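You operate a simulated robot arm through the tools that you are given. There is no shell and no other tool. Be economical: measure what you need, move in short steps, check, and stop when the job is done.

The job below is to be done with a simulated robot arm. You get a single attempt, and the scene is never put back.

TASK
Put the lid on the teapot and pour the green cup full to its line.
Fine: teapot back where it stood; the cup ends on the beige saucer; spill nothing. Set down upright: what you pick out.

It is judged by the outcome, as a careful person would: the job done as asked, and still so three seconds after it is handed in. It fails if anything else is knocked over, pushed out of place, dropped, spilled or broken. Lids that push on must go on centred and level and be pressed home; caps that screw on are set level and turned clockwise until they are tight.

THE ROBOT
A 7-joint arm with a two-finger parallel gripper, fixed in place. Base frame: the origin is at the foot of the arm, x ahead of it, y to its left, z up; the work surface is at about z = 0. Readings come in mm, rad, newtons and seconds.
With the tool pointing down near the work surface it reaches from about 240 to 620 mm from the base axis. Its first joint turns from -1.152 to 1.152 rad. Payload 2.6 kg.
The TCP is the grasp point between the finger pads, 30 mm short of the fingertips. In the tool frame z runs along the fingers and y along their closing line. Largest opening 94 mm; finger width 28, thickness 10; the body of the gripper, 50 by 96 mm, starts 55 mm behind the TCP.
Orientation is that of the tool frame in the base frame, as a unit quaternion [x, y, z, w]. With the fingers straight down and closing along the base's y, the tool's x points along the base's -x, its y along +y and its z along -z.

THE INTERFACE
- The arm moves only by the tool move_arm. Its argument "motion" is a list of rows, each a list of 3 entries, a list of its own where there are three numbers: the shift along the base's x, y, z in units of 40 mm (1.0 is 40 mm), then the turn, a rotation vector about the base's x, y, z in units of 5 degrees (1.0 is 5 degrees), then the opening, from 0 (shut) to 1 (fully open). In form: [[[x, y, z], [wx, wy, wz], grip], ...]. A call has 1 to 12 rows; each row shifts and turns the commanded pose from where the row before left it. A call with a number of a shift or a turn outside -1 to 1 is refused whole. Each row takes 0.2 s and may step no farther than 50 mm and 0.15 rad from the row before; otherwise, or with a gripper value out of range, the whole call is refused. A pose out of reach is approached as far as the arm can. The call stops where the force on the tool passes 70 N (or 10 N more than at its start, if that is more) or the arm is blocked; 0.2 s more then pass. Each finger travels about 72 mm/s and halts on what it meets, pressing with about 40 N; the grip force reading is that of the motor and also rises with nothing between the fingers. The clock runs only during rows and for 0.2 s after the last one: add rows that do not move to give the fingers time. It gives the time, the measured TCP pose, the force on the tool (base axes), the opening and the grip force at its end, in the units of the frame above (readings bear some noise), with the torque about the TCP (base axes, N m) and any sound that the robot's microphone picked up.
- Cameras (640 x 400 px; columns grow to the right, rows downward): "scene" is fixed at [52.8, 445.7, 570.3]; the picture's right is [-0.60, -0.80, 0.00], its down [-0.42, 0.31, -0.85] and it looks along [0.68, -0.51, -0.52] (base axes); focal length 312 px, centre (320, 200). "wrist" rides on the gripper at [76, 14, -102] in the tool frame; the picture's right is [-0.18, 0.98, 0.00], its down [-0.75, -0.14, -0.64] and it looks along [-0.63, -0.12, 0.77] (tool axes); focal length 243 px, centre (320, 200). There is no depth. A picture from a camera that has moved, and an enlarged one, comes with that camera's place and axes in the base frame and with its lens.
- snapshot(camera): a new picture of that camera. No time passes.
- inspect(camera, box): a new picture of the part [left, top, right, bottom] of that camera's present view, enlarged. No time passes.
- close_job(): hands the job in; it is judged then, once.

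Work in short steps. Places have to be worked out from the pictures, the camera data and where the tool is seen: move nearer, look again, correct. Check each grasp and each placing, and mend what went wrong. You have 120 turns and 84 pictures in all, those below and enlarged ones among them. Open the gripper and draw the arm clear of the work before you hand the job in, unless the task says otherwise; then end with one line.

The tools are called after "Request:" by a JSON object that holds its "fn" and its "kwargs". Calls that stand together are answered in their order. move_arm: Moves the arm, as the interface text tells. Its arguments: {"type":"object","properties":{"motion":{"type":"array"}},"required":["motion"]} The other tools are called the same way: snapshot (camera) takes a picture; inspect (camera, box) takes an enlarged picture of a part of a camera's view; close_job () hands the job in.

At the start:

```text
time_s: 0.0
tool_pos: [352.8, -77.4, 401.5]
tool_rot: [0.0, 1.0, 0.0, 0.001]
ft_force: [0.1, 0.3, -0.9]
torque: [0.0, 0.0, 0.01]
finger_gap: 94.2
finger_force: 0.0
```

scene: 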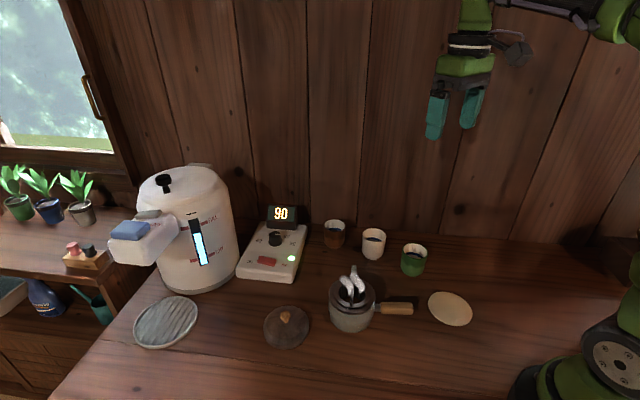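
wrist: 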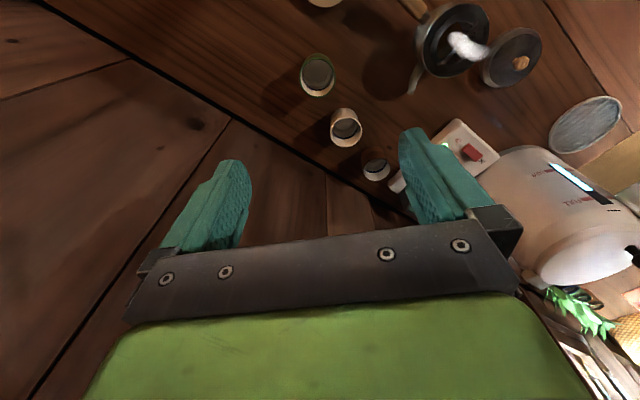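

The scene shows a hot-water dispenser, scale/heater, three cups, a side-handle teapot with its lid off, and a beige saucer. I'll enlarge the key parts first.

Request:
{"fn": "inspect", "kwargs": {"camera": "scene", "box": [240, 210, 480, 360]}}

Request:
{"fn": "inspect", "kwargs": {"camera": "scene", "box": [310, 205, 450, 292]}}

Request:
{"fn": "inspect", "kwargs": {"camera": "wrist", "box": [280, 0, 640, 225]}}

```text
2.67 times, centred on (360, 285) of scene
camera zoom: at [52.8, 445.7, 570.3], right [-0.6, -0.8, 0.0], down [-0.42, 0.31, -0.85], along [0.68, -0.51, -0.52], focal length 831 px, centre (213, -27)
```

zoom: 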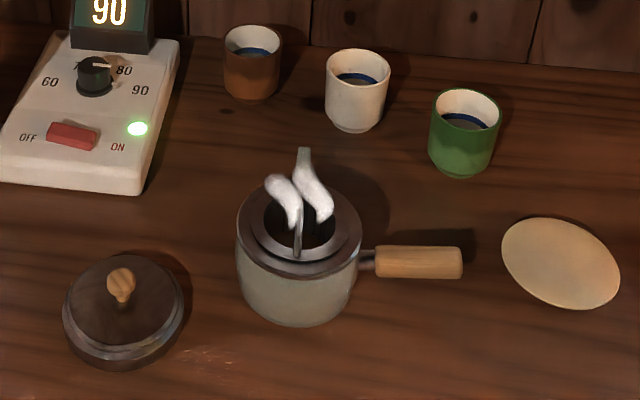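

```text
4.57 times, centred on (380, 248) of scene
camera zoom: at [52.8, 445.7, 570.3], right [-0.6, -0.8, 0.0], down [-0.42, 0.31, -0.85], along [0.68, -0.51, -0.52], focal length 1424 px, centre (46, -22)
```

zoom: 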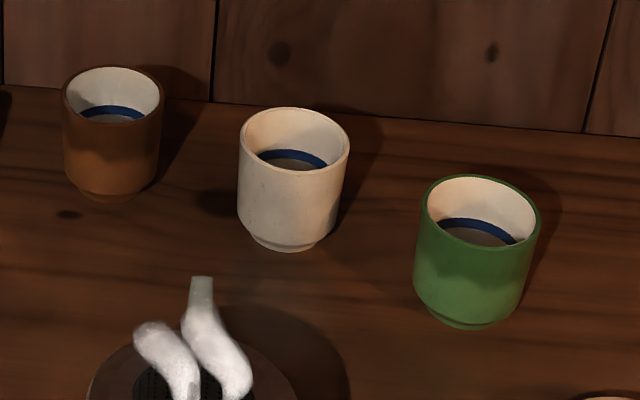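

```text
1.78 times, centred on (460, 112) of wrist
camera zoom: at [276.5, -63.8, 505.3], right [0.18, 0.98, 0.0], down [0.75, -0.14, 0.64], along [0.63, -0.12, -0.77], focal length 431 px, centre (71, 356)
```

zoom: 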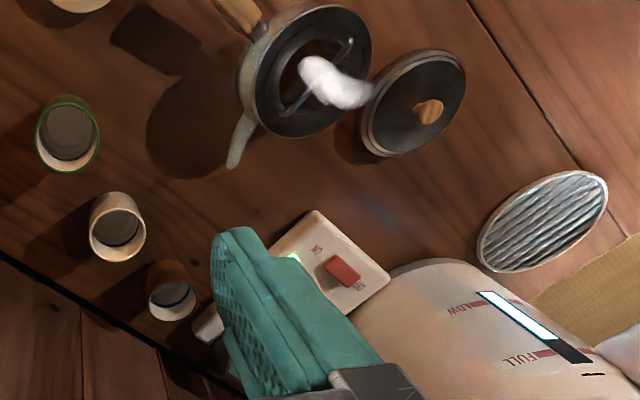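

The pot is at about (365,126), the green cup about (378,-100), and something seems to sit inside the pot. I'll move the wrist camera over the pot to look in.

Request:
{"fn": "move_arm", "kwargs": {"motion": [[[0, 0.95, -0.3], [0, 0, 0], 1], [[0, 0.95, -0.3], [0, 0, 0], 1], [[0, 0.95, -0.3], [0, 0, 0], 1], [[0, 0.95, -0.3], [0, 0, 0], 1], [[0, 0.95, -0.3], [0, 0, 0], 1]]}}

Request:
{"fn": "snapshot", "kwargs": {"camera": "wrist"}}

Request:
{"fn": "inspect", "kwargs": {"camera": "wrist", "box": [220, 0, 460, 150]}}

```text
time_s: 1.2
tool_pos: [350.5, 109.7, 340.4]
tool_rot: [0.001, 1.0, 0.0, 0.0]
ft_force: [0.0, 0.1, 0.2]
torque: [0.0, -0.04, 0.0]
finger_gap: 94.1
finger_force: 0.0
```

```text
78 pictures are left
camera wrist: at [274.6, 125.1, 443.6], right [0.18, 0.98, 0.0], down [0.75, -0.14, 0.64], along [0.63, -0.12, -0.77], focal length 243 px, centre (320, 200)
```

wrist: 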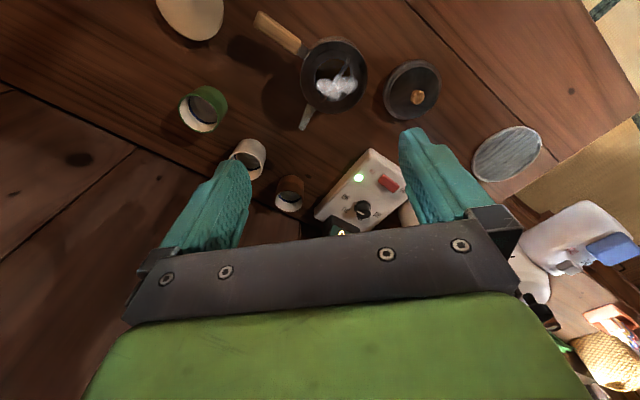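

```text
2.67 times, centred on (340, 75) of wrist
camera zoom: at [274.6, 125.1, 443.6], right [0.18, 0.98, 0.0], down [0.75, -0.14, 0.64], along [0.63, -0.12, -0.77], focal length 647 px, centre (267, 533)
```

zoom: 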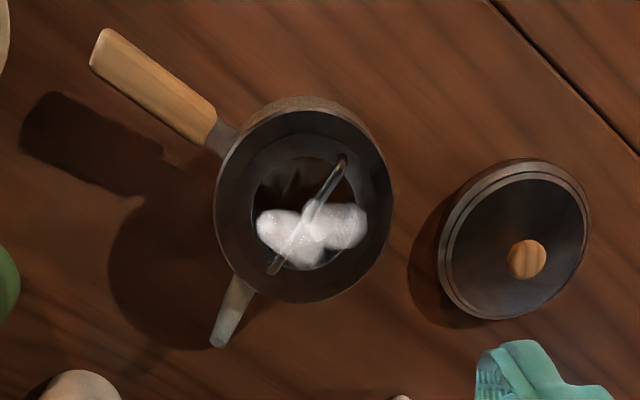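

A wire bail seems to arch over a basket inside the pot. I'll look closer at it from both cameras.

Request:
{"fn": "inspect", "kwargs": {"camera": "scene", "box": [320, 255, 384, 335]}}

Request:
{"fn": "inspect", "kwargs": {"camera": "wrist", "box": [290, 20, 386, 140]}}

Request:
{"fn": "inspect", "kwargs": {"camera": "scene", "box": [100, 270, 320, 360]}}

```text
5.00 times, centred on (352, 295) of scene
camera zoom: at [52.8, 445.7, 570.3], right [-0.6, -0.8, 0.0], down [-0.42, 0.31, -0.85], along [0.68, -0.51, -0.52], focal length 1557 px, centre (160, -275)
```

zoom: 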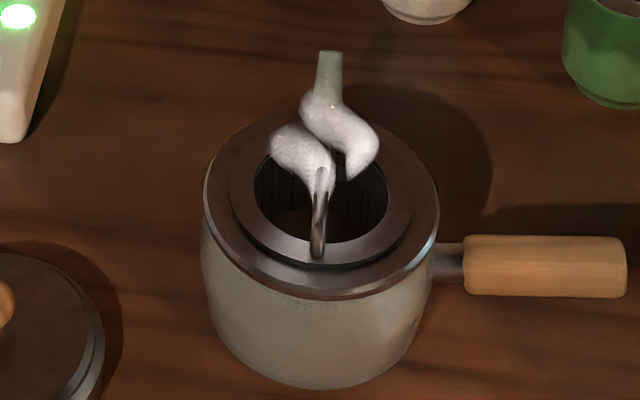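

```text
3.33 times, centred on (338, 80) of wrist
camera zoom: at [274.6, 125.1, 443.6], right [0.18, 0.98, 0.0], down [0.75, -0.14, 0.64], along [0.63, -0.12, -0.77], focal length 809 px, centre (260, 600)
```

zoom: 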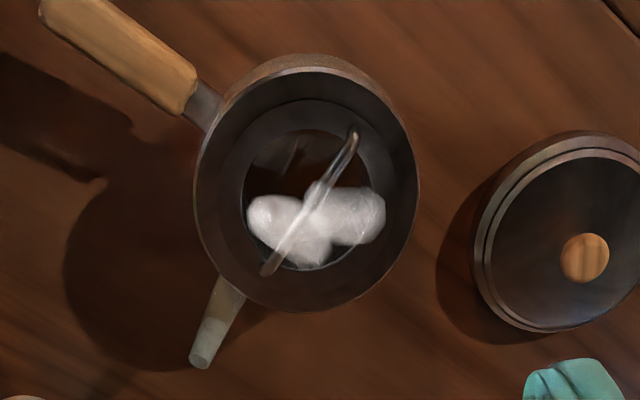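

```text
2.91 times, centred on (210, 315) of scene
camera zoom: at [52.8, 445.7, 570.3], right [-0.6, -0.8, 0.0], down [-0.42, 0.31, -0.85], along [0.68, -0.51, -0.52], focal length 906 px, centre (640, -134)
```

zoom: 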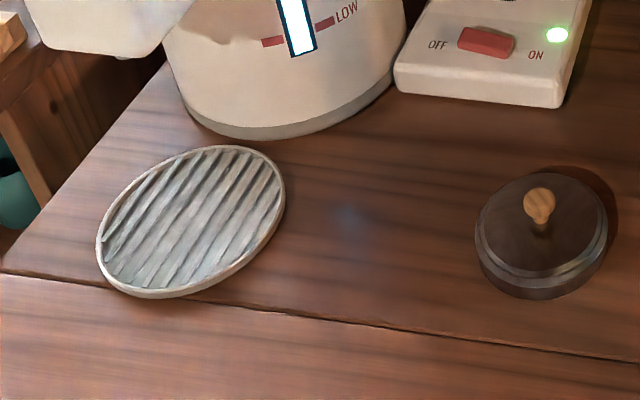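

It's an infuser basket with a flange (~74 mm) and an arched bail running along about -45°. It must come out first, with the striped dish as the natural place to set it. I'll get a lower side view to measure heights.

Request:
{"fn": "move_arm", "kwargs": {"motion": [[[-0.5, 0, -0.85], [0, 0, 0], 1], [[-0.5, 0, -0.85], [0, 0, 0], 1], [[-0.5, 0, -0.85], [0, 0, 0], 1], [[-0.5, 0, -0.85], [0, 0, 0], 1]]}}

Request:
{"fn": "snapshot", "kwargs": {"camera": "wrist"}}

Request:
{"fn": "inspect", "kwargs": {"camera": "wrist", "box": [230, 90, 422, 210]}}

```text
time_s: 2.2
tool_pos: [272.0, 113.1, 204.8]
tool_rot: [0.0, 1.0, 0.0, -0.001]
ft_force: [0.0, 0.1, 0.9]
torque: [0.0, 0.0, 0.01]
finger_gap: 94.0
finger_force: 0.0
```

```text
73 pictures are left
camera wrist: at [196.1, 128.3, 308.3], right [0.18, 0.98, 0.0], down [0.75, -0.14, 0.64], along [0.63, -0.12, -0.77], focal length 243 px, centre (320, 200)
```

wrist: 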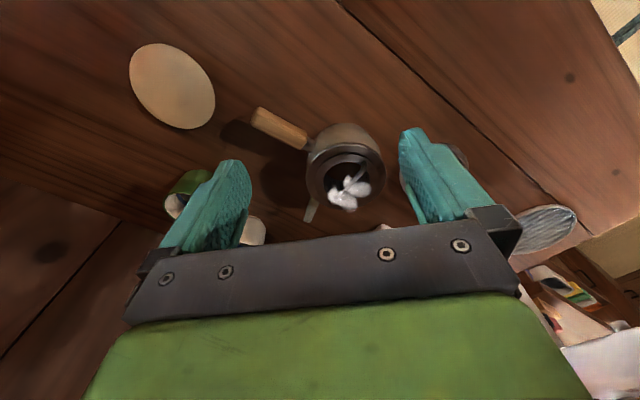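

```text
3.33 times, centred on (326, 150) of wrist
camera zoom: at [196.1, 128.3, 308.3], right [0.18, 0.98, 0.0], down [0.75, -0.14, 0.64], along [0.63, -0.12, -0.77], focal length 809 px, centre (300, 367)
```

zoom: 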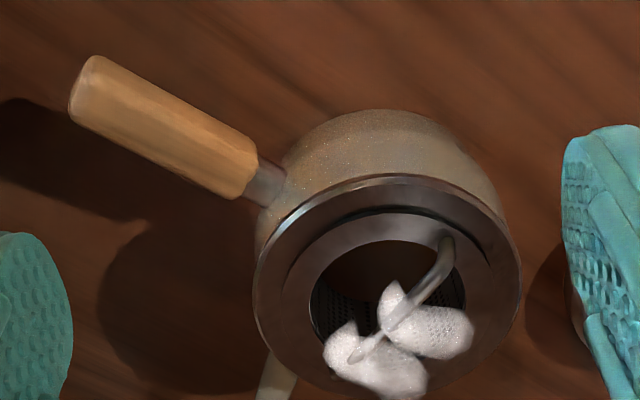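

The bail foot is at (346,150,70), the arch top about (367,129,86), and the flange z about 70. I'll go above it with the gripper turned -45° so it closes across the bail, with a 35 mm opening.

Request:
{"fn": "move_arm", "kwargs": {"motion": [[[0.264, 0.045, 0], [0, 0, -1], 0.6], [[0.264, 0.045, 0], [0, 0, -1], 0.4], [[0.264, 0.045, 0], [0, 0, -1], 0.37], [[0.264, 0.045, 0], [0, 0, -1], 0.37], [[0.264, 0.045, 0], [0, 0, -1], 0.37], [[0.264, 0.045, 0], [0, 0, -1], 0.37], [[0.264, 0.045, 0], [0, 0, -1], 0.37], [[0.264, 0.045, 0], [0, 0, -1], 0.37], [[0.264, 0.045, 0], [0, 0, -1], 0.37], [[0, 0, -1], [0, 0, 0], 0.37], [[0, 0, -0.5], [0, 0, 0], 0.37]]}}

Request:
{"fn": "inspect", "kwargs": {"camera": "scene", "box": [300, 195, 420, 335]}}

Request:
{"fn": "snapshot", "kwargs": {"camera": "wrist"}}

```text
time_s: 4.6
tool_pos: [366.3, 126.8, 146.9]
tool_rot: [0.384, 0.924, 0.0, 0.0]
ft_force: [-0.5, -0.5, 0.2]
torque: [0.02, -0.01, 0.02]
finger_gap: 34.8
finger_force: 0.1
```

```text
2.86 times, centred on (360, 265) of scene
camera zoom: at [52.8, 445.7, 570.3], right [-0.6, -0.8, 0.0], down [-0.42, 0.31, -0.85], along [0.68, -0.51, -0.52], focal length 890 px, centre (206, 14)
```

zoom: 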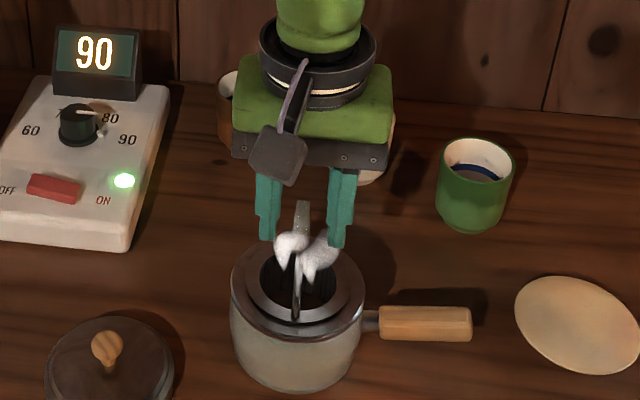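

```text
70 pictures are left
camera wrist: at [323.4, 192.1, 249.8], right [0.83, 0.56, 0.0], down [0.43, -0.63, 0.64], along [0.36, -0.53, -0.77], focal length 243 px, centre (320, 200)
```

wrist: 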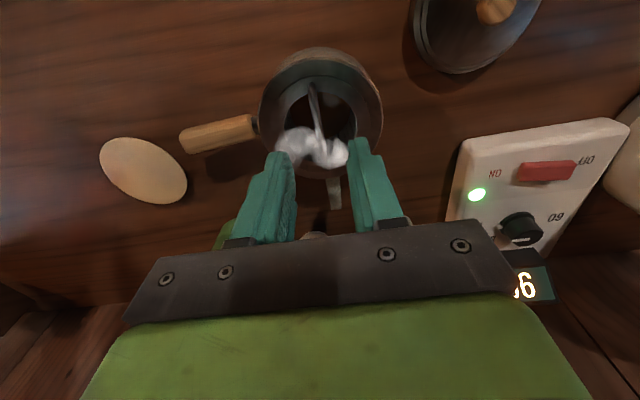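

The fingers straddle the bail, mid-column matched. Descending 45 mm, then closing gently.

Request:
{"fn": "move_arm", "kwargs": {"motion": [[[0.0, 0.03, -0.5], [0, 0, 0], 0.37], [[0, 0, -0.5], [0, 0, 0], 0.37], [[0, 0, -0.12], [0, 0, 0], 0.37]]}}

Request:
{"fn": "inspect", "kwargs": {"camera": "scene", "box": [300, 215, 420, 335]}}

Request:
{"fn": "inspect", "kwargs": {"camera": "wrist", "box": [230, 50, 422, 220]}}

```text
time_s: 5.4
tool_pos: [367.8, 130.6, 103.1]
tool_rot: [0.383, 0.924, 0.001, 0.001]
ft_force: [-4.5, -3.2, 12.9]
torque: [-0.07, 0.22, 0.11]
finger_gap: 34.6
finger_force: 0.1
```

```text
3.33 times, centred on (360, 275) of scene
camera zoom: at [52.7, 445.7, 570.4], right [-0.6, -0.8, 0.0], down [-0.42, 0.31, -0.85], along [0.68, -0.51, -0.52], focal length 1038 px, centre (187, -50)
```

zoom: 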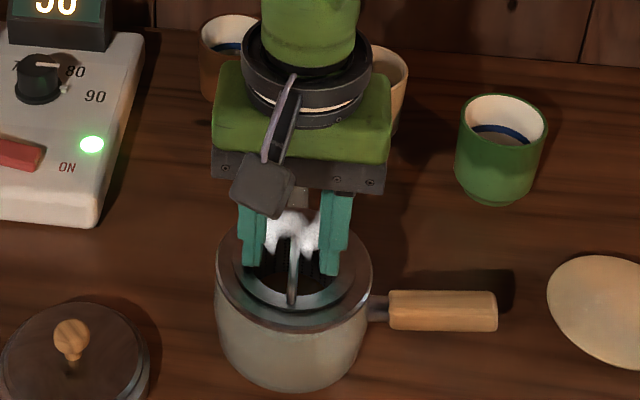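

```text
2.35 times, centred on (326, 135) of wrist
camera zoom: at [324.2, 194.6, 206.4], right [0.83, 0.56, 0.0], down [0.43, -0.63, 0.64], along [0.36, -0.53, -0.77], focal length 571 px, centre (306, 353)
```

zoom: 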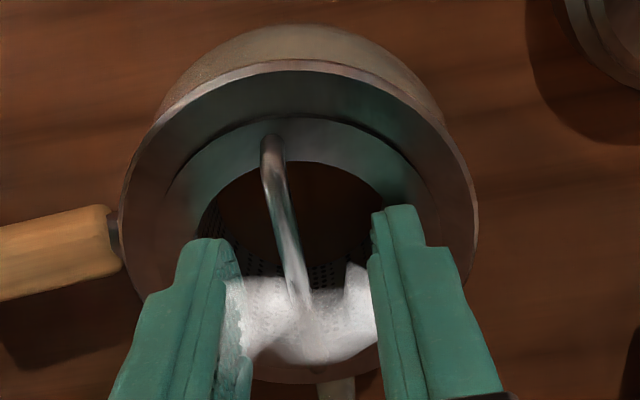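

A light 13 N contact: a tip is on the flange. I raise 3 mm and close.

Request:
{"fn": "move_arm", "kwargs": {"motion": [[[0, 0, 0.08], [0, 0, 0], 0.37], [[0, 0, 0], [0, 0, 0], 0.2], [[0, 0, 0], [0, 0, 0], 0.1], [[0, 0, 0], [0, 0, 0], 0], [[0, 0, 0], [0, 0, 0], 0], [[0, 0, 0], [0, 0, 0], 0]]}}

Request:
{"fn": "inspect", "kwargs": {"camera": "wrist", "box": [230, 50, 422, 220]}}

```text
time_s: 6.8
tool_pos: [367.6, 129.8, 105.0]
tool_rot: [0.383, 0.924, 0.0, 0.0]
ft_force: [-0.7, 0.6, 0.0]
torque: [-0.05, 0.0, -0.02]
finger_gap: 4.5
finger_force: 38.8
```

```text
2.35 times, centred on (326, 135) of wrist
camera zoom: at [323.9, 194.0, 208.7], right [0.83, 0.56, 0.0], down [0.43, -0.63, 0.64], along [0.36, -0.53, -0.77], focal length 571 px, centre (306, 353)
```

zoom: 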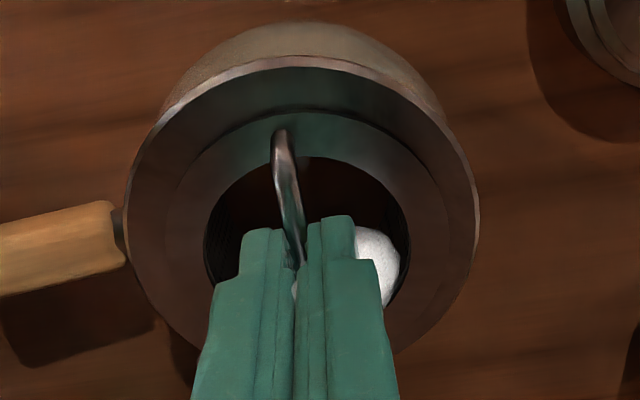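

The bail is held (gap 4.5 mm). Lifting slowly and straight up, letting it drain over the pot.

Request:
{"fn": "move_arm", "kwargs": {"motion": [[[0, 0, 0.2], [0, 0, 0], 0], [[0, 0, 0.3], [0, 0, 0], 0], [[0, 0, 0.4], [0, 0, 0], 0], [[0, 0, 0.4], [0, 0, 0], 0], [[0, 0, 0.4], [0, 0, 0], 0], [[0, 0, 0.4], [0, 0, 0], 0], [[0, 0, 0], [0, 0, 0], 0], [[0, 0, 0], [0, 0, 0], 0]]}}

Request:
{"fn": "inspect", "kwargs": {"camera": "scene", "box": [290, 165, 430, 335]}}

```text
time_s: 8.6
tool_pos: [367.0, 127.9, 189.0]
tool_rot: [0.383, 0.924, -0.001, 0.0]
ft_force: [-0.4, -0.3, -0.3]
torque: [0.0, -0.03, -0.01]
finger_gap: 0.2
finger_force: 32.9
```

```text
2.35 times, centred on (360, 250) of scene
camera zoom: at [52.8, 445.7, 570.3], right [-0.6, -0.8, 0.0], down [-0.42, 0.31, -0.85], along [0.68, -0.51, -0.52], focal length 733 px, centre (226, 82)
```

zoom: 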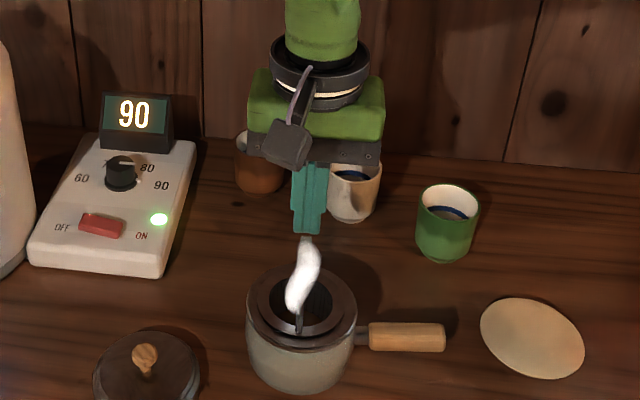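

The bail slipped out, so the grip was too near the tips. I check the basket still sits as before, then go deeper with a narrower opening that fits inside the basket mouth.

Request:
{"fn": "inspect", "kwargs": {"camera": "wrist", "box": [240, 10, 400, 170]}}

Request:
{"fn": "inspect", "kwargs": {"camera": "scene", "box": [320, 255, 384, 335]}}

```text
2.50 times, centred on (320, 90) of wrist
camera zoom: at [324.2, 192.8, 292.2], right [0.83, 0.56, 0.0], down [0.43, -0.63, 0.64], along [0.36, -0.53, -0.77], focal length 606 px, centre (320, 475)
```

zoom: 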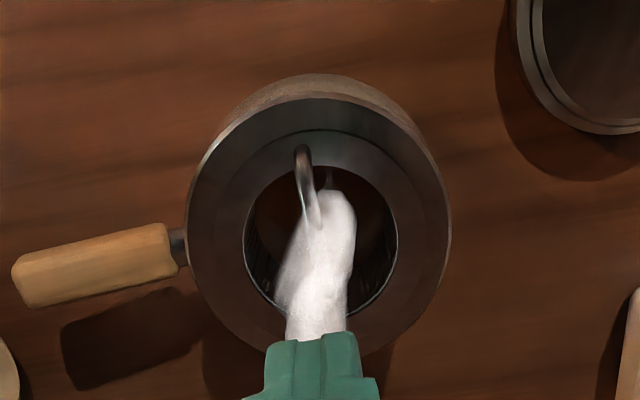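

```text
5.00 times, centred on (352, 295) of scene
camera zoom: at [52.8, 445.7, 570.3], right [-0.6, -0.8, 0.0], down [-0.42, 0.31, -0.85], along [0.68, -0.51, -0.52], focal length 1557 px, centre (160, -275)
```

zoom: 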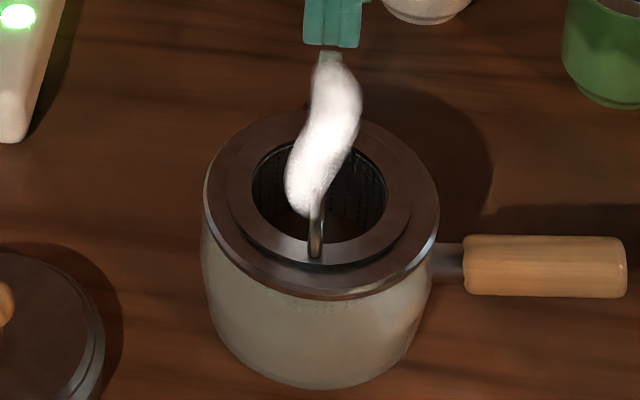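

The basket is undisturbed; its mouth centre is about (367,129.7) with diameter 55. Descending with an 18 mm opening to TCP z≈91.

Request:
{"fn": "move_arm", "kwargs": {"motion": [[[0, 0.04, -0.6], [0, 0, 0], 0.19], [[0, 0, -0.6], [0, 0, 0], 0.19], [[0, 0, -0.6], [0, 0, 0], 0.19], [[0, 0, -0.3], [0, 0, 0], 0.19], [[0, 0, -0.2], [0, 0, 0], 0.19], [[0, 0, -0.15], [0, 0, 0], 0.19]]}}

Request:
{"fn": "inspect", "kwargs": {"camera": "wrist", "box": [230, 50, 422, 220]}}

```text
time_s: 10.0
tool_pos: [367.3, 130.3, 89.2]
tool_rot: [0.382, 0.924, 0.0, 0.0]
ft_force: [1.1, 0.1, 3.3]
torque: [-0.03, 0.0, -0.04]
finger_gap: 15.9
finger_force: 0.1
```

```text
2.35 times, centred on (326, 135) of wrist
camera zoom: at [323.7, 194.2, 193.3], right [0.83, 0.56, 0.0], down [0.43, -0.63, 0.64], along [0.36, -0.53, -0.77], focal length 571 px, centre (306, 353)
```

zoom: 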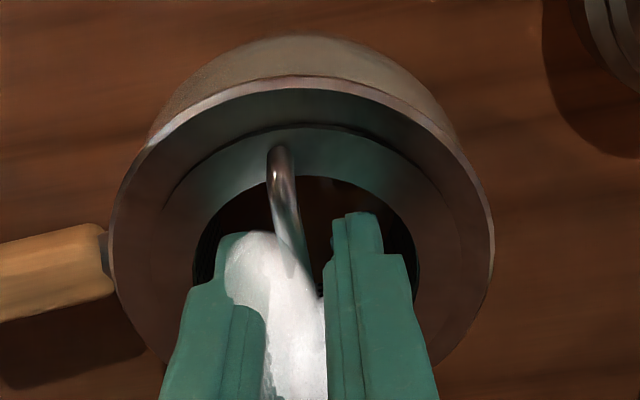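

Fingers are inside the mouth either side of the bail. Closing now, then a small test lift.

Request:
{"fn": "move_arm", "kwargs": {"motion": [[[0, 0, 0], [0, 0, 0], 0.1], [[0, 0, 0], [0, 0, 0], 0], [[0, 0, 0], [0, 0, 0], 0], [[0, 0, 0], [0, 0, 0], 0]]}}

Request:
{"fn": "move_arm", "kwargs": {"motion": [[[0, 0, 0.1], [0, 0, 0], 0], [[0, 0, 0.1], [0, 0, 0], 0], [[0, 0, 0.15], [0, 0, 0], 0]]}}

Request:
{"fn": "inspect", "kwargs": {"camera": "scene", "box": [300, 215, 420, 335]}}

```text
time_s: 11.0
tool_pos: [367.3, 129.7, 89.6]
tool_rot: [0.383, 0.924, 0.0, 0.0]
ft_force: [-0.1, 0.2, -0.8]
torque: [-0.01, -0.01, 0.0]
finger_gap: 4.7
finger_force: 39.3
```

```text
time_s: 11.8
tool_pos: [367.3, 130.2, 104.8]
tool_rot: [0.382, 0.924, 0.0, 0.001]
ft_force: [1.1, 0.1, -0.1]
torque: [0.01, -0.01, -0.02]
finger_gap: 4.4
finger_force: 39.0
```

```text
3.33 times, centred on (360, 275) of scene
camera zoom: at [52.8, 445.7, 570.3], right [-0.6, -0.8, 0.0], down [-0.42, 0.31, -0.85], along [0.68, -0.51, -0.52], focal length 1038 px, centre (187, -50)
```

zoom: 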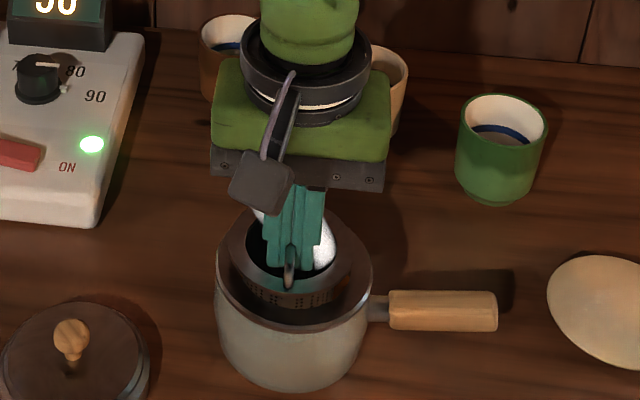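

The basket lifts with the gripper, level. Continue lifting slowly and let it drain over the pot.

Request:
{"fn": "move_arm", "kwargs": {"motion": [[[0, 0, 0.2], [0, 0, 0], 0], [[0, 0, 0.2], [0, 0, 0], 0], [[0, 0, 0.25], [0, 0, 0], 0], [[0, 0, 0.3], [0, 0, 0], 0], [[0, 0, 0.3], [0, 0, 0], 0], [[0, 0, 0.3], [0, 0, 0], 0], [[0, 0, 0.3], [0, 0, 0], 0], [[0, 0, 0.3], [0, 0, 0], 0], [[0, 0, 0], [0, 0, 0], 0], [[0, 0, 0], [0, 0, 0], 0]]}}

Request:
{"fn": "inspect", "kwargs": {"camera": "scene", "box": [290, 165, 430, 335]}}

Request:
{"fn": "snapshot", "kwargs": {"camera": "wrist"}}

```text
time_s: 14.0
tool_pos: [367.8, 129.8, 190.4]
tool_rot: [0.382, 0.924, 0.0, 0.0]
ft_force: [0.3, 0.3, -0.1]
torque: [0.04, -0.01, 0.01]
finger_gap: 4.3
finger_force: 38.7
```

```text
2.35 times, centred on (360, 250) of scene
camera zoom: at [52.8, 445.7, 570.3], right [-0.6, -0.8, 0.0], down [-0.42, 0.31, -0.85], along [0.68, -0.51, -0.52], focal length 733 px, centre (226, 82)
```

zoom: 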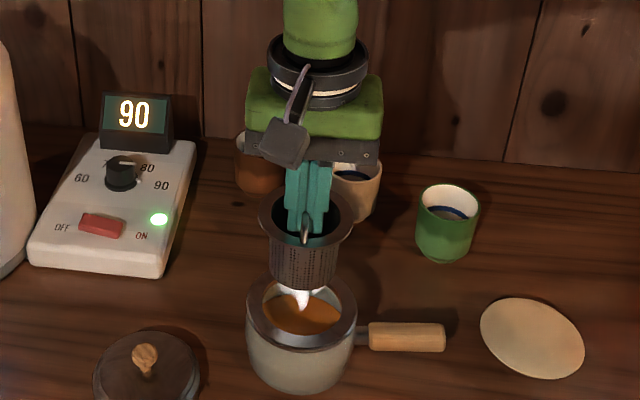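

```text
60 pictures are left
camera wrist: at [324.5, 194.5, 293.8], right [0.83, 0.56, 0.0], down [0.43, -0.63, 0.64], along [0.36, -0.53, -0.77], focal length 243 px, centre (320, 200)
```

wrist: 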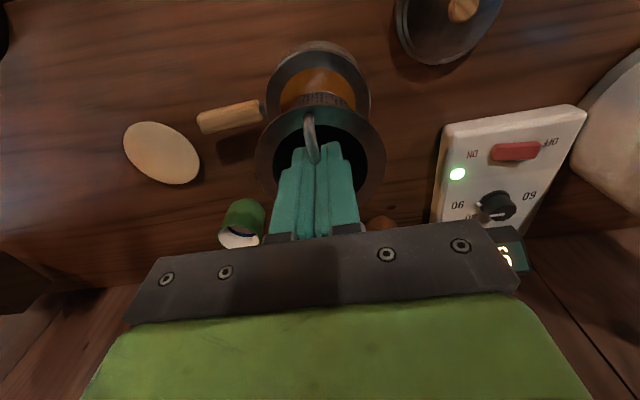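

The infuser is out; tea remains in the pot. The striped dish is beyond reach (~737 mm), so I'll stand the infuser upright on clear table at about (462,150).

Request:
{"fn": "move_arm", "kwargs": {"motion": [[[0, 0, 0], [0, 0, 0], 0], [[0, 0, 0], [0, 0, 0], 0], [[0, 0, 0], [0, 0, 0], 0], [[0.3, 0.06, 0], [0, 0, 0], 0], [[0.4, 0.09, 0], [0, 0, 0], 0], [[0.4, 0.09, 0], [0, 0, 0], 0], [[0.4, 0.09, 0], [0, 0, 0], 0], [[0.4, 0.09, 0], [0, 0, 0], 0], [[0.4, 0.09, 0], [0, 0, 0], 0], [[0, 0, -0.6], [0, 0, 0], 0], [[0, 0, -0.6], [0, 0, 0], 0], [[0, 0, -0.6], [0, 0, 0], 0]]}}

Request:
{"fn": "move_arm", "kwargs": {"motion": [[[0, 0, -0.4], [0, 0, 0], 0], [[0, 0, -0.3], [0, 0, 0], 0]]}}

Request:
{"fn": "inspect", "kwargs": {"camera": "scene", "box": [230, 165, 430, 335]}}

```text
time_s: 16.6
tool_pos: [459.8, 150.5, 117.3]
tool_rot: [0.383, 0.924, -0.001, -0.001]
ft_force: [-0.7, 0.3, 0.0]
torque: [0.02, 0.03, -0.03]
finger_gap: 4.3
finger_force: 38.8
```

```text
time_s: 17.2
tool_pos: [461.5, 152.2, 89.6]
tool_rot: [0.383, 0.924, 0.0, 0.0]
ft_force: [-0.4, 0.7, -1.4]
torque: [-0.02, 0.02, -0.01]
finger_gap: 4.6
finger_force: 39.1
```

```text
2.35 times, centred on (330, 250) of scene
camera zoom: at [52.8, 445.7, 570.3], right [-0.6, -0.8, 0.0], down [-0.42, 0.31, -0.85], along [0.68, -0.51, -0.52], focal length 733 px, centre (296, 82)
```

zoom: 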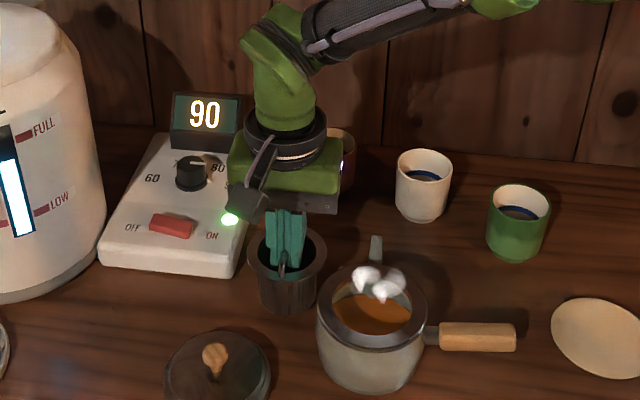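

The basket hangs upright over clear table. Lower gently until contact.

Request:
{"fn": "move_arm", "kwargs": {"motion": [[[0, 0, -0.1], [0, 0, 0], 0], [[0, 0, -0.1], [0, 0, 0], 0], [[0, 0, -0.1], [0, 0, 0], 0]]}}

Request:
{"fn": "move_arm", "kwargs": {"motion": [[[0, 0, -0.08], [0, 0, 0], 0]]}}

Request:
{"fn": "move_arm", "kwargs": {"motion": [[[0, 0, -0.06], [0, 0, 0], 0]]}}

```text
time_s: 18.0
tool_pos: [459.9, 150.8, 77.9]
tool_rot: [0.383, 0.924, 0.0, 0.0]
ft_force: [0.3, 0.4, -0.5]
torque: [0.0, 0.02, -0.01]
finger_gap: 4.3
finger_force: 38.7
```

```text
time_s: 18.4
tool_pos: [460.2, 151.1, 76.8]
tool_rot: [0.382, 0.924, 0.001, 0.001]
ft_force: [-3.6, -1.3, 10.9]
torque: [0.07, 0.12, 0.01]
finger_gap: 4.2
finger_force: 38.8
```

```text
time_s: 18.8
tool_pos: [460.9, 151.4, 75.6]
tool_rot: [0.383, 0.924, 0.003, 0.003]
ft_force: [-8.2, -2.6, 34.5]
torque: [0.14, 0.19, 0.03]
finger_gap: 4.4
finger_force: 39.5
```

The base met the table at TCP z≈77. I relieve the push, open slightly, and rise straight out.

Request:
{"fn": "move_arm", "kwargs": {"motion": [[[0, 0, 0.11], [0, 0, 0], 0], [[0, 0, 0], [0, 0, 0], 0.1], [[0, 0, 0], [0, 0, 0], 0.19], [[0, 0, 0], [0, 0, 0], 0.19], [[0, 0, 0.3], [0, 0, 0], 0.19], [[0, 0, 0.5], [0, 0, 0], 0.19], [[0, 0, 0.8], [0, 0, 0], 0.19], [[0, 0, 1], [0, 0, 0], 0.19]]}}

Request:
{"fn": "inspect", "kwargs": {"camera": "scene", "box": [230, 165, 430, 365]}}

```text
time_s: 20.6
tool_pos: [460.4, 152.8, 179.9]
tool_rot: [0.383, 0.924, 0.0, 0.0]
ft_force: [-0.3, 0.7, -0.4]
torque: [0.0, -0.03, 0.0]
finger_gap: 15.7
finger_force: 0.0
```

```text
2.00 times, centred on (330, 265) of scene
camera zoom: at [52.8, 445.7, 570.3], right [-0.6, -0.8, 0.0], down [-0.42, 0.31, -0.85], along [0.68, -0.51, -0.52], focal length 623 px, centre (300, 70)
```

zoom: 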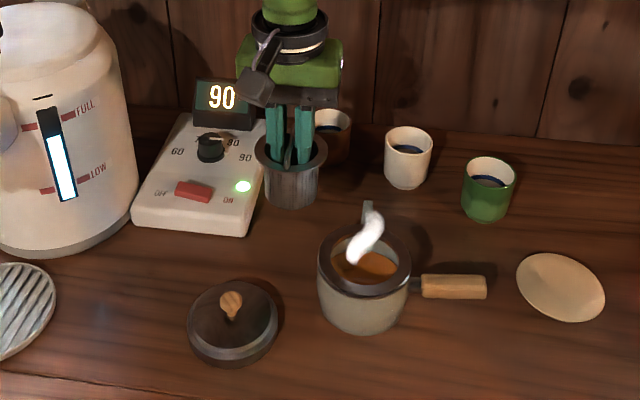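

The infuser seems to have come up with the fingers. Looking closer before doing anything.

Request:
{"fn": "inspect", "kwargs": {"camera": "scene", "box": [280, 190, 360, 290]}}

Request:
{"fn": "snapshot", "kwargs": {"camera": "wrist"}}

```text
4.00 times, centred on (320, 240) of scene
camera zoom: at [52.8, 445.7, 570.3], right [-0.6, -0.8, 0.0], down [-0.42, 0.31, -0.85], along [0.68, -0.51, -0.52], focal length 1246 px, centre (320, 40)
```

zoom: 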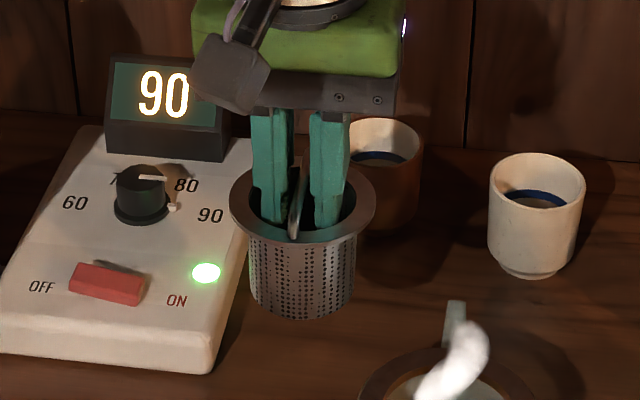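

```text
56 pictures are left
camera wrist: at [416.0, 216.9, 284.8], right [0.83, 0.56, 0.0], down [0.43, -0.63, 0.64], along [0.36, -0.53, -0.77], focal length 243 px, centre (320, 200)
```

wrist: 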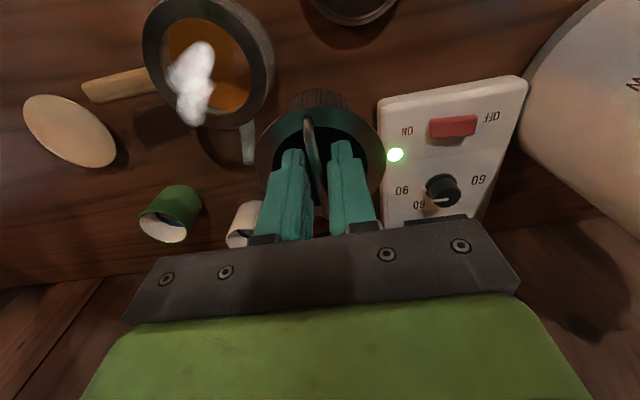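

The fingers pushed outward against the basket mouth and carried it up. I'll keep the opening, lower it back to the table, then narrow to ~9 mm and withdraw.

Request:
{"fn": "move_arm", "kwargs": {"motion": [[[0, 0, -0.7], [0, 0, 0], 0.19], [[0, 0, -0.7], [0, 0, 0], 0.19], [[0, 0, -0.6], [0, 0, 0], 0.19], [[0, 0, -0.3], [0, 0, 0], 0.19], [[0, 0, -0.1], [0, 0, 0], 0.19]]}}

Request:
{"fn": "move_arm", "kwargs": {"motion": [[[0, 0, -0.1], [0, 0, 0], 0.19], [[0, 0, -0.06], [0, 0, 0], 0.19]]}}

Request:
{"fn": "inspect", "kwargs": {"camera": "scene", "box": [280, 190, 360, 310]}}

```text
time_s: 21.8
tool_pos: [458.8, 150.7, 83.4]
tool_rot: [0.382, 0.924, 0.0, 0.0]
ft_force: [-0.1, -0.7, -0.6]
torque: [-0.01, 0.03, 0.0]
finger_gap: 16.2
finger_force: 0.1
```

```text
time_s: 22.4
tool_pos: [460.1, 150.7, 77.5]
tool_rot: [0.383, 0.924, 0.0, -0.001]
ft_force: [0.6, 0.2, -0.9]
torque: [0.01, -0.01, 0.01]
finger_gap: 15.9
finger_force: 0.1
```

```text
3.33 times, centred on (320, 250) of scene
camera zoom: at [52.8, 445.7, 570.3], right [-0.6, -0.8, 0.0], down [-0.42, 0.31, -0.85], along [0.68, -0.51, -0.52], focal length 1038 px, centre (320, 33)
```

zoom: 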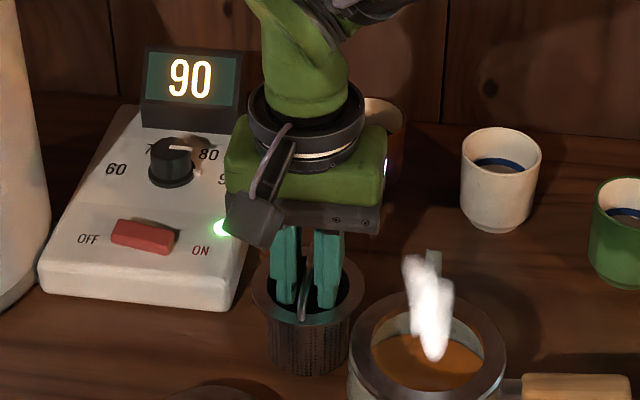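

Not quite touching yet; lower a little more.

Request:
{"fn": "move_arm", "kwargs": {"motion": [[[0, 0, -0.06], [0, 0, 0], 0.19]]}}

Request:
{"fn": "move_arm", "kwargs": {"motion": [[[0, 0, -0.06], [0, 0, 0], 0.19]]}}

```text
time_s: 22.8
tool_pos: [460.0, 150.4, 75.6]
tool_rot: [0.382, 0.924, 0.001, 0.0]
ft_force: [-1.0, 1.0, 3.5]
torque: [-0.01, -0.02, 0.0]
finger_gap: 15.7
finger_force: 0.1
```

```text
time_s: 23.2
tool_pos: [460.1, 150.5, 73.6]
tool_rot: [0.383, 0.924, 0.0, 0.0]
ft_force: [-0.8, 1.2, 4.6]
torque: [0.04, -0.02, -0.01]
finger_gap: 15.6
finger_force: 0.0
```

Steady ~4 N sliding friction: it's standing on the table. Narrow to ~10 mm gap and rise a little to check.

Request:
{"fn": "move_arm", "kwargs": {"motion": [[[0, 0, 0], [0, 0, 0], 0.11], [[0, 0, 0], [0, 0, 0], 0.11], [[0, 0, 0.2], [0, 0, 0], 0.11], [[0, 0, 0.3], [0, 0, 0], 0.11], [[0, 0, 0.3], [0, 0, 0], 0.11]]}}

Request:
{"fn": "inspect", "kwargs": {"camera": "scene", "box": [280, 190, 360, 310]}}

```text
time_s: 24.4
tool_pos: [460.9, 149.2, 106.5]
tool_rot: [0.382, 0.924, 0.0, 0.0]
ft_force: [0.1, 0.6, 0.4]
torque: [-0.03, -0.01, 0.02]
finger_gap: 10.1
finger_force: 0.0
```

```text
3.33 times, centred on (320, 250) of scene
camera zoom: at [52.8, 445.7, 570.3], right [-0.6, -0.8, 0.0], down [-0.42, 0.31, -0.85], along [0.68, -0.51, -0.52], focal length 1038 px, centre (320, 33)
```

zoom: 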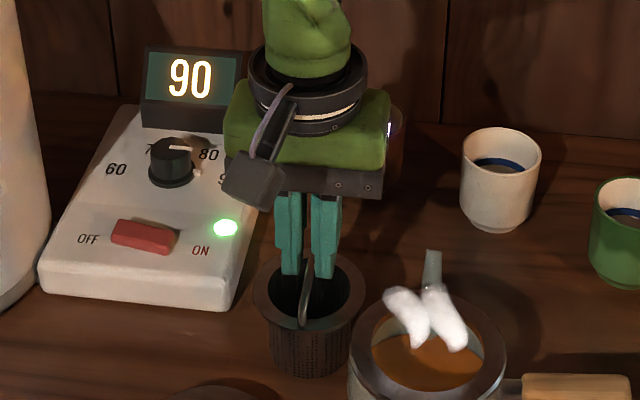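

The infuser stands upright and free. Rise and move over the lid's knob (about (421,252)), opening the fingers.

Request:
{"fn": "move_arm", "kwargs": {"motion": [[[0, 0, 0.5], [0, 0, 0], 0.11], [[0, 0, 0.8], [0, 0, 0], 0.11], [[0, 0, 0.8], [0, 0, 0], 0.2], [[-0.2, 0.5, 0], [0, 0, 0], 0.3], [[-0.2, 0.5, 0], [0, 0, 0], 0.4], [[-0.2, 0.5, 0], [0, 0, 0], 0.45], [[-0.2, 0.5, 0], [0, 0, 0], 0.45], [[-0.2, 0.57, 0], [0, 0, 0], 0.45], [[0, 0, -0.5], [0, 0, 0], 0.45]]}}

Request:
{"fn": "snapshot", "kwargs": {"camera": "wrist"}}

Request:
{"fn": "inspect", "kwargs": {"camera": "scene", "box": [220, 180, 400, 360]}}

```text
time_s: 26.4
tool_pos: [421.4, 255.6, 169.4]
tool_rot: [0.382, 0.924, 0.0, 0.0]
ft_force: [0.7, -1.0, -0.3]
torque: [0.0, 0.0, 0.01]
finger_gap: 42.3
finger_force: 0.1
```

```text
53 pictures are left
camera wrist: at [376.1, 320.7, 273.4], right [0.83, 0.56, 0.0], down [0.43, -0.63, 0.64], along [0.36, -0.53, -0.77], focal length 243 px, centre (320, 200)
```

wrist: 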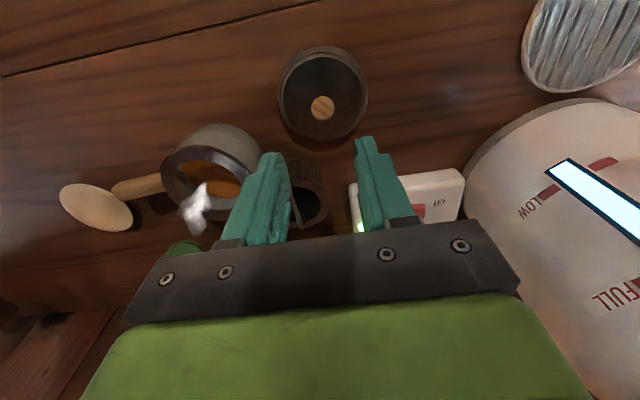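

```text
2.22 times, centred on (310, 270) of scene
camera zoom: at [52.8, 445.7, 570.3], right [-0.6, -0.8, 0.0], down [-0.42, 0.31, -0.85], along [0.68, -0.51, -0.52], focal length 692 px, centre (342, 44)
```

zoom: 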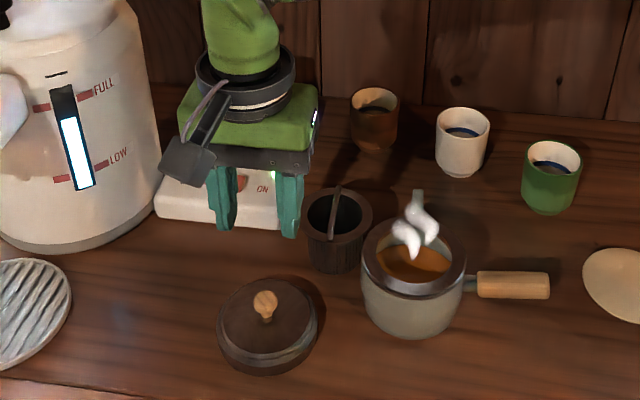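

Both views agree on the knob at (422,255.5), z≈45. Descending to z≈75 and rechecking.

Request:
{"fn": "move_arm", "kwargs": {"motion": [[[0, 0, -0.8], [0, 0, 0], 0.45], [[0, 0, -0.8], [0, 0, 0], 0.45], [[0, 0, -0.6], [0, 0, 0], 0.45], [[0, 0, -0.15], [0, 0, 0], 0.45]]}}

Request:
{"fn": "inspect", "kwargs": {"camera": "wrist", "box": [240, 60, 400, 220]}}

Request:
{"fn": "inspect", "kwargs": {"camera": "scene", "box": [240, 220, 340, 350]}}

```text
time_s: 27.4
tool_pos: [418.8, 252.3, 75.6]
tool_rot: [0.383, 0.924, -0.001, 0.0]
ft_force: [0.0, -0.1, -0.4]
torque: [0.01, 0.01, 0.01]
finger_gap: 42.1
finger_force: 0.0
```

```text
2.50 times, centred on (320, 140) of wrist
camera zoom: at [375.3, 317.5, 179.4], right [0.83, 0.56, 0.0], down [0.43, -0.63, 0.64], along [0.36, -0.53, -0.77], focal length 606 px, centre (320, 350)
```

zoom: 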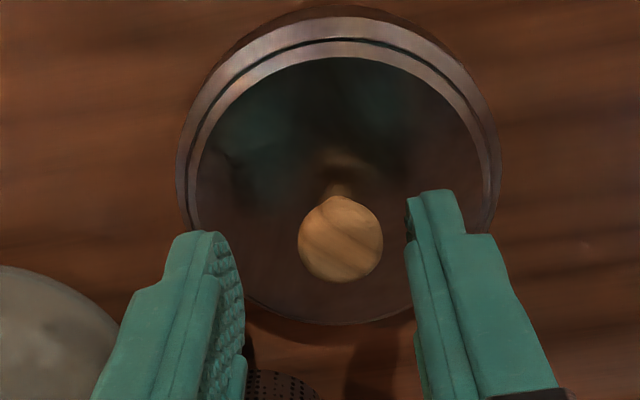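

```text
3.08 times, centred on (290, 285) of scene
camera zoom: at [52.8, 445.7, 570.3], right [-0.6, -0.8, 0.0], down [-0.42, 0.31, -0.85], along [0.68, -0.51, -0.52], focal length 958 px, centre (412, -62)
```

zoom: 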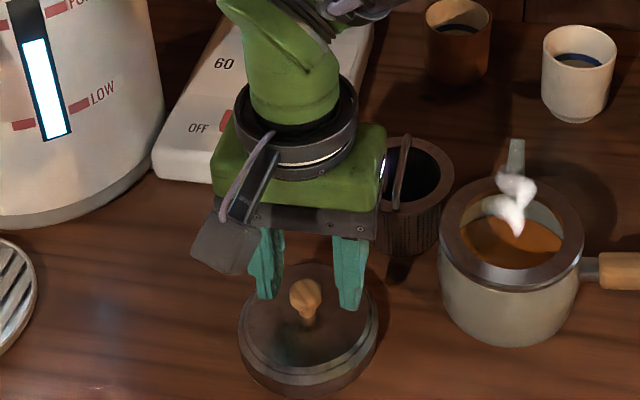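

The knob ball is at about (422,256,45), 20 mm wide. Shift slightly and descend to TCP z≈60, then close.

Request:
{"fn": "move_arm", "kwargs": {"motion": [[[0.05, 0.07, -0.2], [0, 0, 0], 0.45], [[0, 0, -0.2], [0, 0, 0], 0.45]]}}

Request:
{"fn": "move_arm", "kwargs": {"motion": [[[0, 0, 0], [0, 0, 0], 0.3], [[0, 0, 0], [0, 0, 0], 0.1], [[0, 0, 0], [0, 0, 0], 0], [[0, 0, 0], [0, 0, 0], 0], [[0, 0, 0], [0, 0, 0], 0]]}}

Request:
{"fn": "inspect", "kwargs": {"camera": "wrist", "box": [240, 60, 400, 220]}}

```text
time_s: 28.0
tool_pos: [421.3, 254.7, 58.7]
tool_rot: [0.383, 0.924, -0.001, 0.0]
ft_force: [-1.0, -0.4, -0.1]
torque: [0.01, 0.04, 0.01]
finger_gap: 42.3
finger_force: 0.0
```

```text
time_s: 29.2
tool_pos: [422.3, 254.1, 58.7]
tool_rot: [0.382, 0.924, 0.0, 0.0]
ft_force: [-0.2, -0.3, 0.5]
torque: [0.04, 0.0, -0.02]
finger_gap: 19.9
finger_force: 39.8
```

```text
2.50 times, centred on (320, 140) of wrist
camera zoom: at [377.9, 318.1, 162.7], right [0.83, 0.56, 0.0], down [0.43, -0.63, 0.64], along [0.36, -0.53, -0.77], focal length 606 px, centre (320, 350)
```

zoom: 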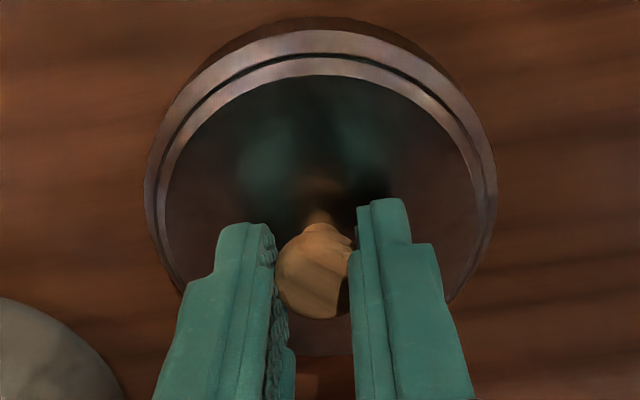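

Knob held (gap 19.9). Lift and check it hangs level.

Request:
{"fn": "move_arm", "kwargs": {"motion": [[[0, 0, 0.2], [0, 0, 0], 0], [[0, 0, 0.4], [0, 0, 0], 0], [[0, 0, 0.6], [0, 0, 0], 0], [[0, 0, 0.6], [0, 0, 0], 0], [[0, 0, 0.6], [0, 0, 0], 0]]}}

Request:
{"fn": "inspect", "kwargs": {"camera": "scene", "box": [240, 180, 400, 340]}}

Request:
{"fn": "inspect", "kwargs": {"camera": "wrist", "box": [200, 20, 440, 240]}}

```text
time_s: 30.4
tool_pos: [423.1, 255.0, 156.2]
tool_rot: [0.382, 0.924, 0.0, 0.0]
ft_force: [0.6, 0.4, -0.1]
torque: [0.02, -0.02, -0.01]
finger_gap: 19.8
finger_force: 40.4
```

```text
2.50 times, centred on (320, 260) of scene
camera zoom: at [52.8, 445.7, 570.3], right [-0.6, -0.8, 0.0], down [-0.42, 0.31, -0.85], along [0.68, -0.51, -0.52], focal length 779 px, centre (320, 50)
```

zoom: 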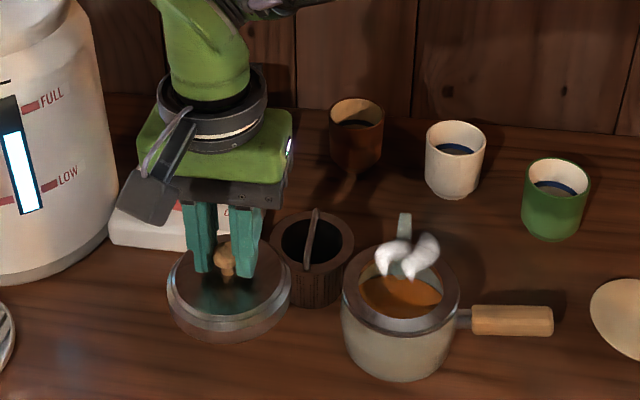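

```text
1.82 times, centred on (320, 130) of wrist
camera zoom: at [378.2, 319.9, 259.8], right [0.83, 0.56, 0.0], down [0.43, -0.63, 0.64], along [0.36, -0.53, -0.77], focal length 441 px, centre (320, 327)
```

zoom: 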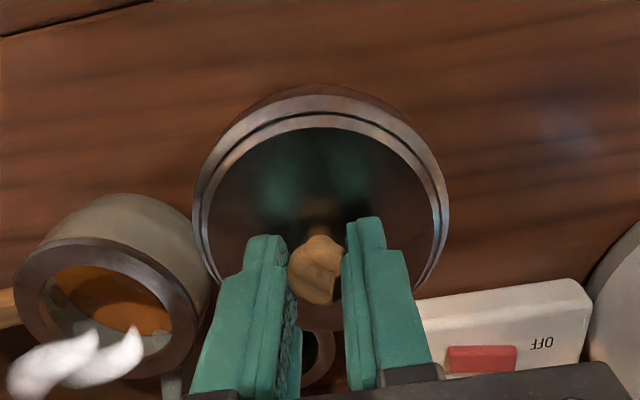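

The lid hangs level. I carry it above the pot and turn the tool +90° so I can measure the lid's centring from both directions.

Request:
{"fn": "move_arm", "kwargs": {"motion": [[[0, 0, 0.4], [0, 0, 0], 0], [[-0.14, -0.31, 0], [0, 0, 1], 0], [[-0.14, -0.31, 0], [0, 0, 1], 0], [[-0.14, -0.31, 0], [0, 0, 1], 0], [[-0.14, -0.31, 0], [0, 0, 1], 0], [[-0.14, -0.31, 0], [0, 0, 1], 0], [[-0.14, -0.31, 0], [0, 0, 1], 0], [[-0.14, -0.31, 0], [0, 0, 1], 0], [[-0.14, -0.31, 0], [0, 0, 1], 0], [[-0.14, -0.31, 0], [0, 0, 1], 0], [[-0.14, -0.31, 0], [0, 0, 1], 0]]}}

Request:
{"fn": "inspect", "kwargs": {"camera": "scene", "box": [290, 190, 420, 340]}}

Request:
{"fn": "move_arm", "kwargs": {"motion": [[[0, 0, 0], [0, 0, 1], 0], [[0, 0, 0], [0, 0, 1], 0], [[0, 0, 0], [0, 0, 1], 0], [[0, 0, 0], [0, 0, 1], 0], [[0, 0, 0], [0, 0, 1], 0], [[0, 0, 0], [0, 0, 1], 0], [[0, 0, 0], [0, 0, 1], 0], [[0, 0, 0], [0, 0, 1], 0]]}}

Request:
{"fn": "inspect", "kwargs": {"camera": "scene", "box": [290, 190, 420, 340]}}

Request:
{"fn": "snapshot", "kwargs": {"camera": "wrist"}}

```text
time_s: 32.8
tool_pos: [365.9, 132.3, 171.6]
tool_rot: [-0.045, 0.999, 0.0, 0.0]
ft_force: [-0.1, -0.2, -0.5]
torque: [0.04, 0.01, 0.0]
finger_gap: 19.7
finger_force: 40.1
```

```text
2.67 times, centred on (355, 265) of scene
camera zoom: at [52.8, 445.7, 570.3], right [-0.6, -0.8, 0.0], down [-0.42, 0.31, -0.85], along [0.68, -0.51, -0.52], focal length 831 px, centre (227, 27)
```

zoom: 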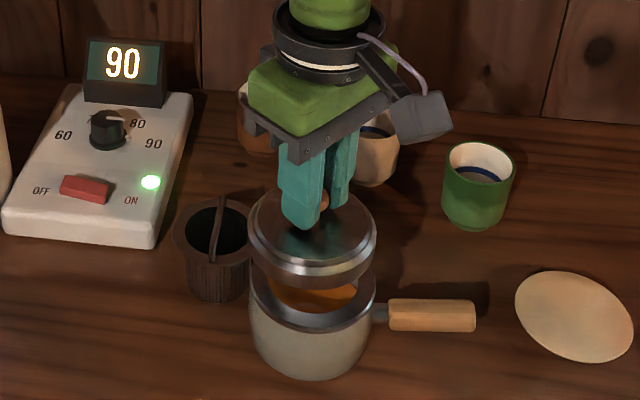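

```text
time_s: 34.6
tool_pos: [366.1, 131.6, 171.0]
tool_rot: [-0.383, 0.924, 0.0, 0.0]
ft_force: [0.4, -0.7, -1.3]
torque: [0.0, 0.0, 0.01]
finger_gap: 19.7
finger_force: 39.9
```

```text
2.67 times, centred on (355, 265) of scene
camera zoom: at [52.8, 445.7, 570.3], right [-0.6, -0.8, 0.0], down [-0.42, 0.31, -0.85], along [0.68, -0.51, -0.52], focal length 831 px, centre (227, 27)
```

zoom: 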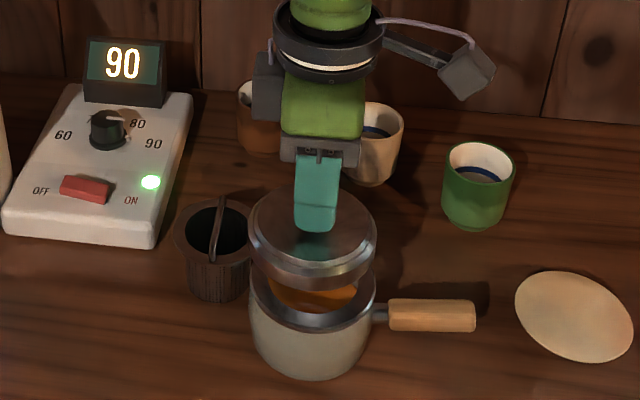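

```text
44 pictures are left
camera wrist: at [302.1, 88.6, 275.3], right [-0.57, 0.82, 0.0], down [0.63, 0.43, 0.64], along [0.53, 0.36, -0.77], focal length 243 px, centre (320, 200)
```

wrist: 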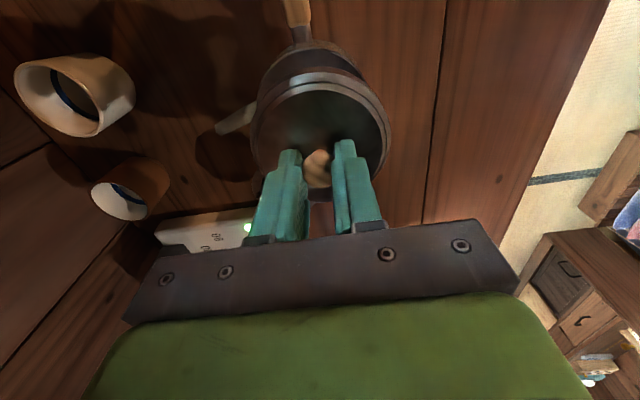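

From the scene view the lid is centred under the TCP to <1 mm, and over the pot in that direction. I check the other direction with an enlarged wrist view.

Request:
{"fn": "inspect", "kwargs": {"camera": "wrist", "box": [230, 20, 410, 200]}}

```text
2.22 times, centred on (320, 110) of wrist
camera zoom: at [302.1, 88.6, 275.3], right [-0.57, 0.82, 0.0], down [0.63, 0.43, 0.64], along [0.53, 0.36, -0.77], focal length 539 px, centre (320, 400)
```

zoom: 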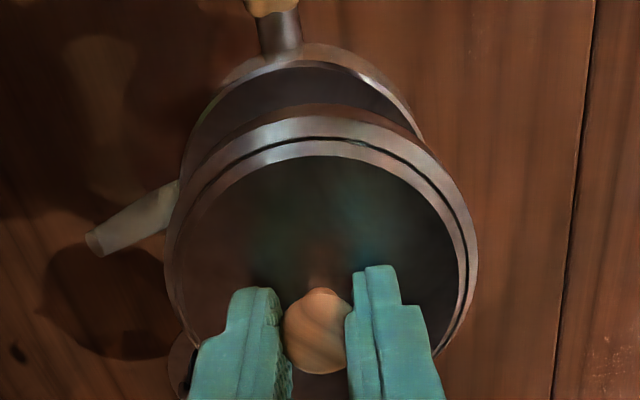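

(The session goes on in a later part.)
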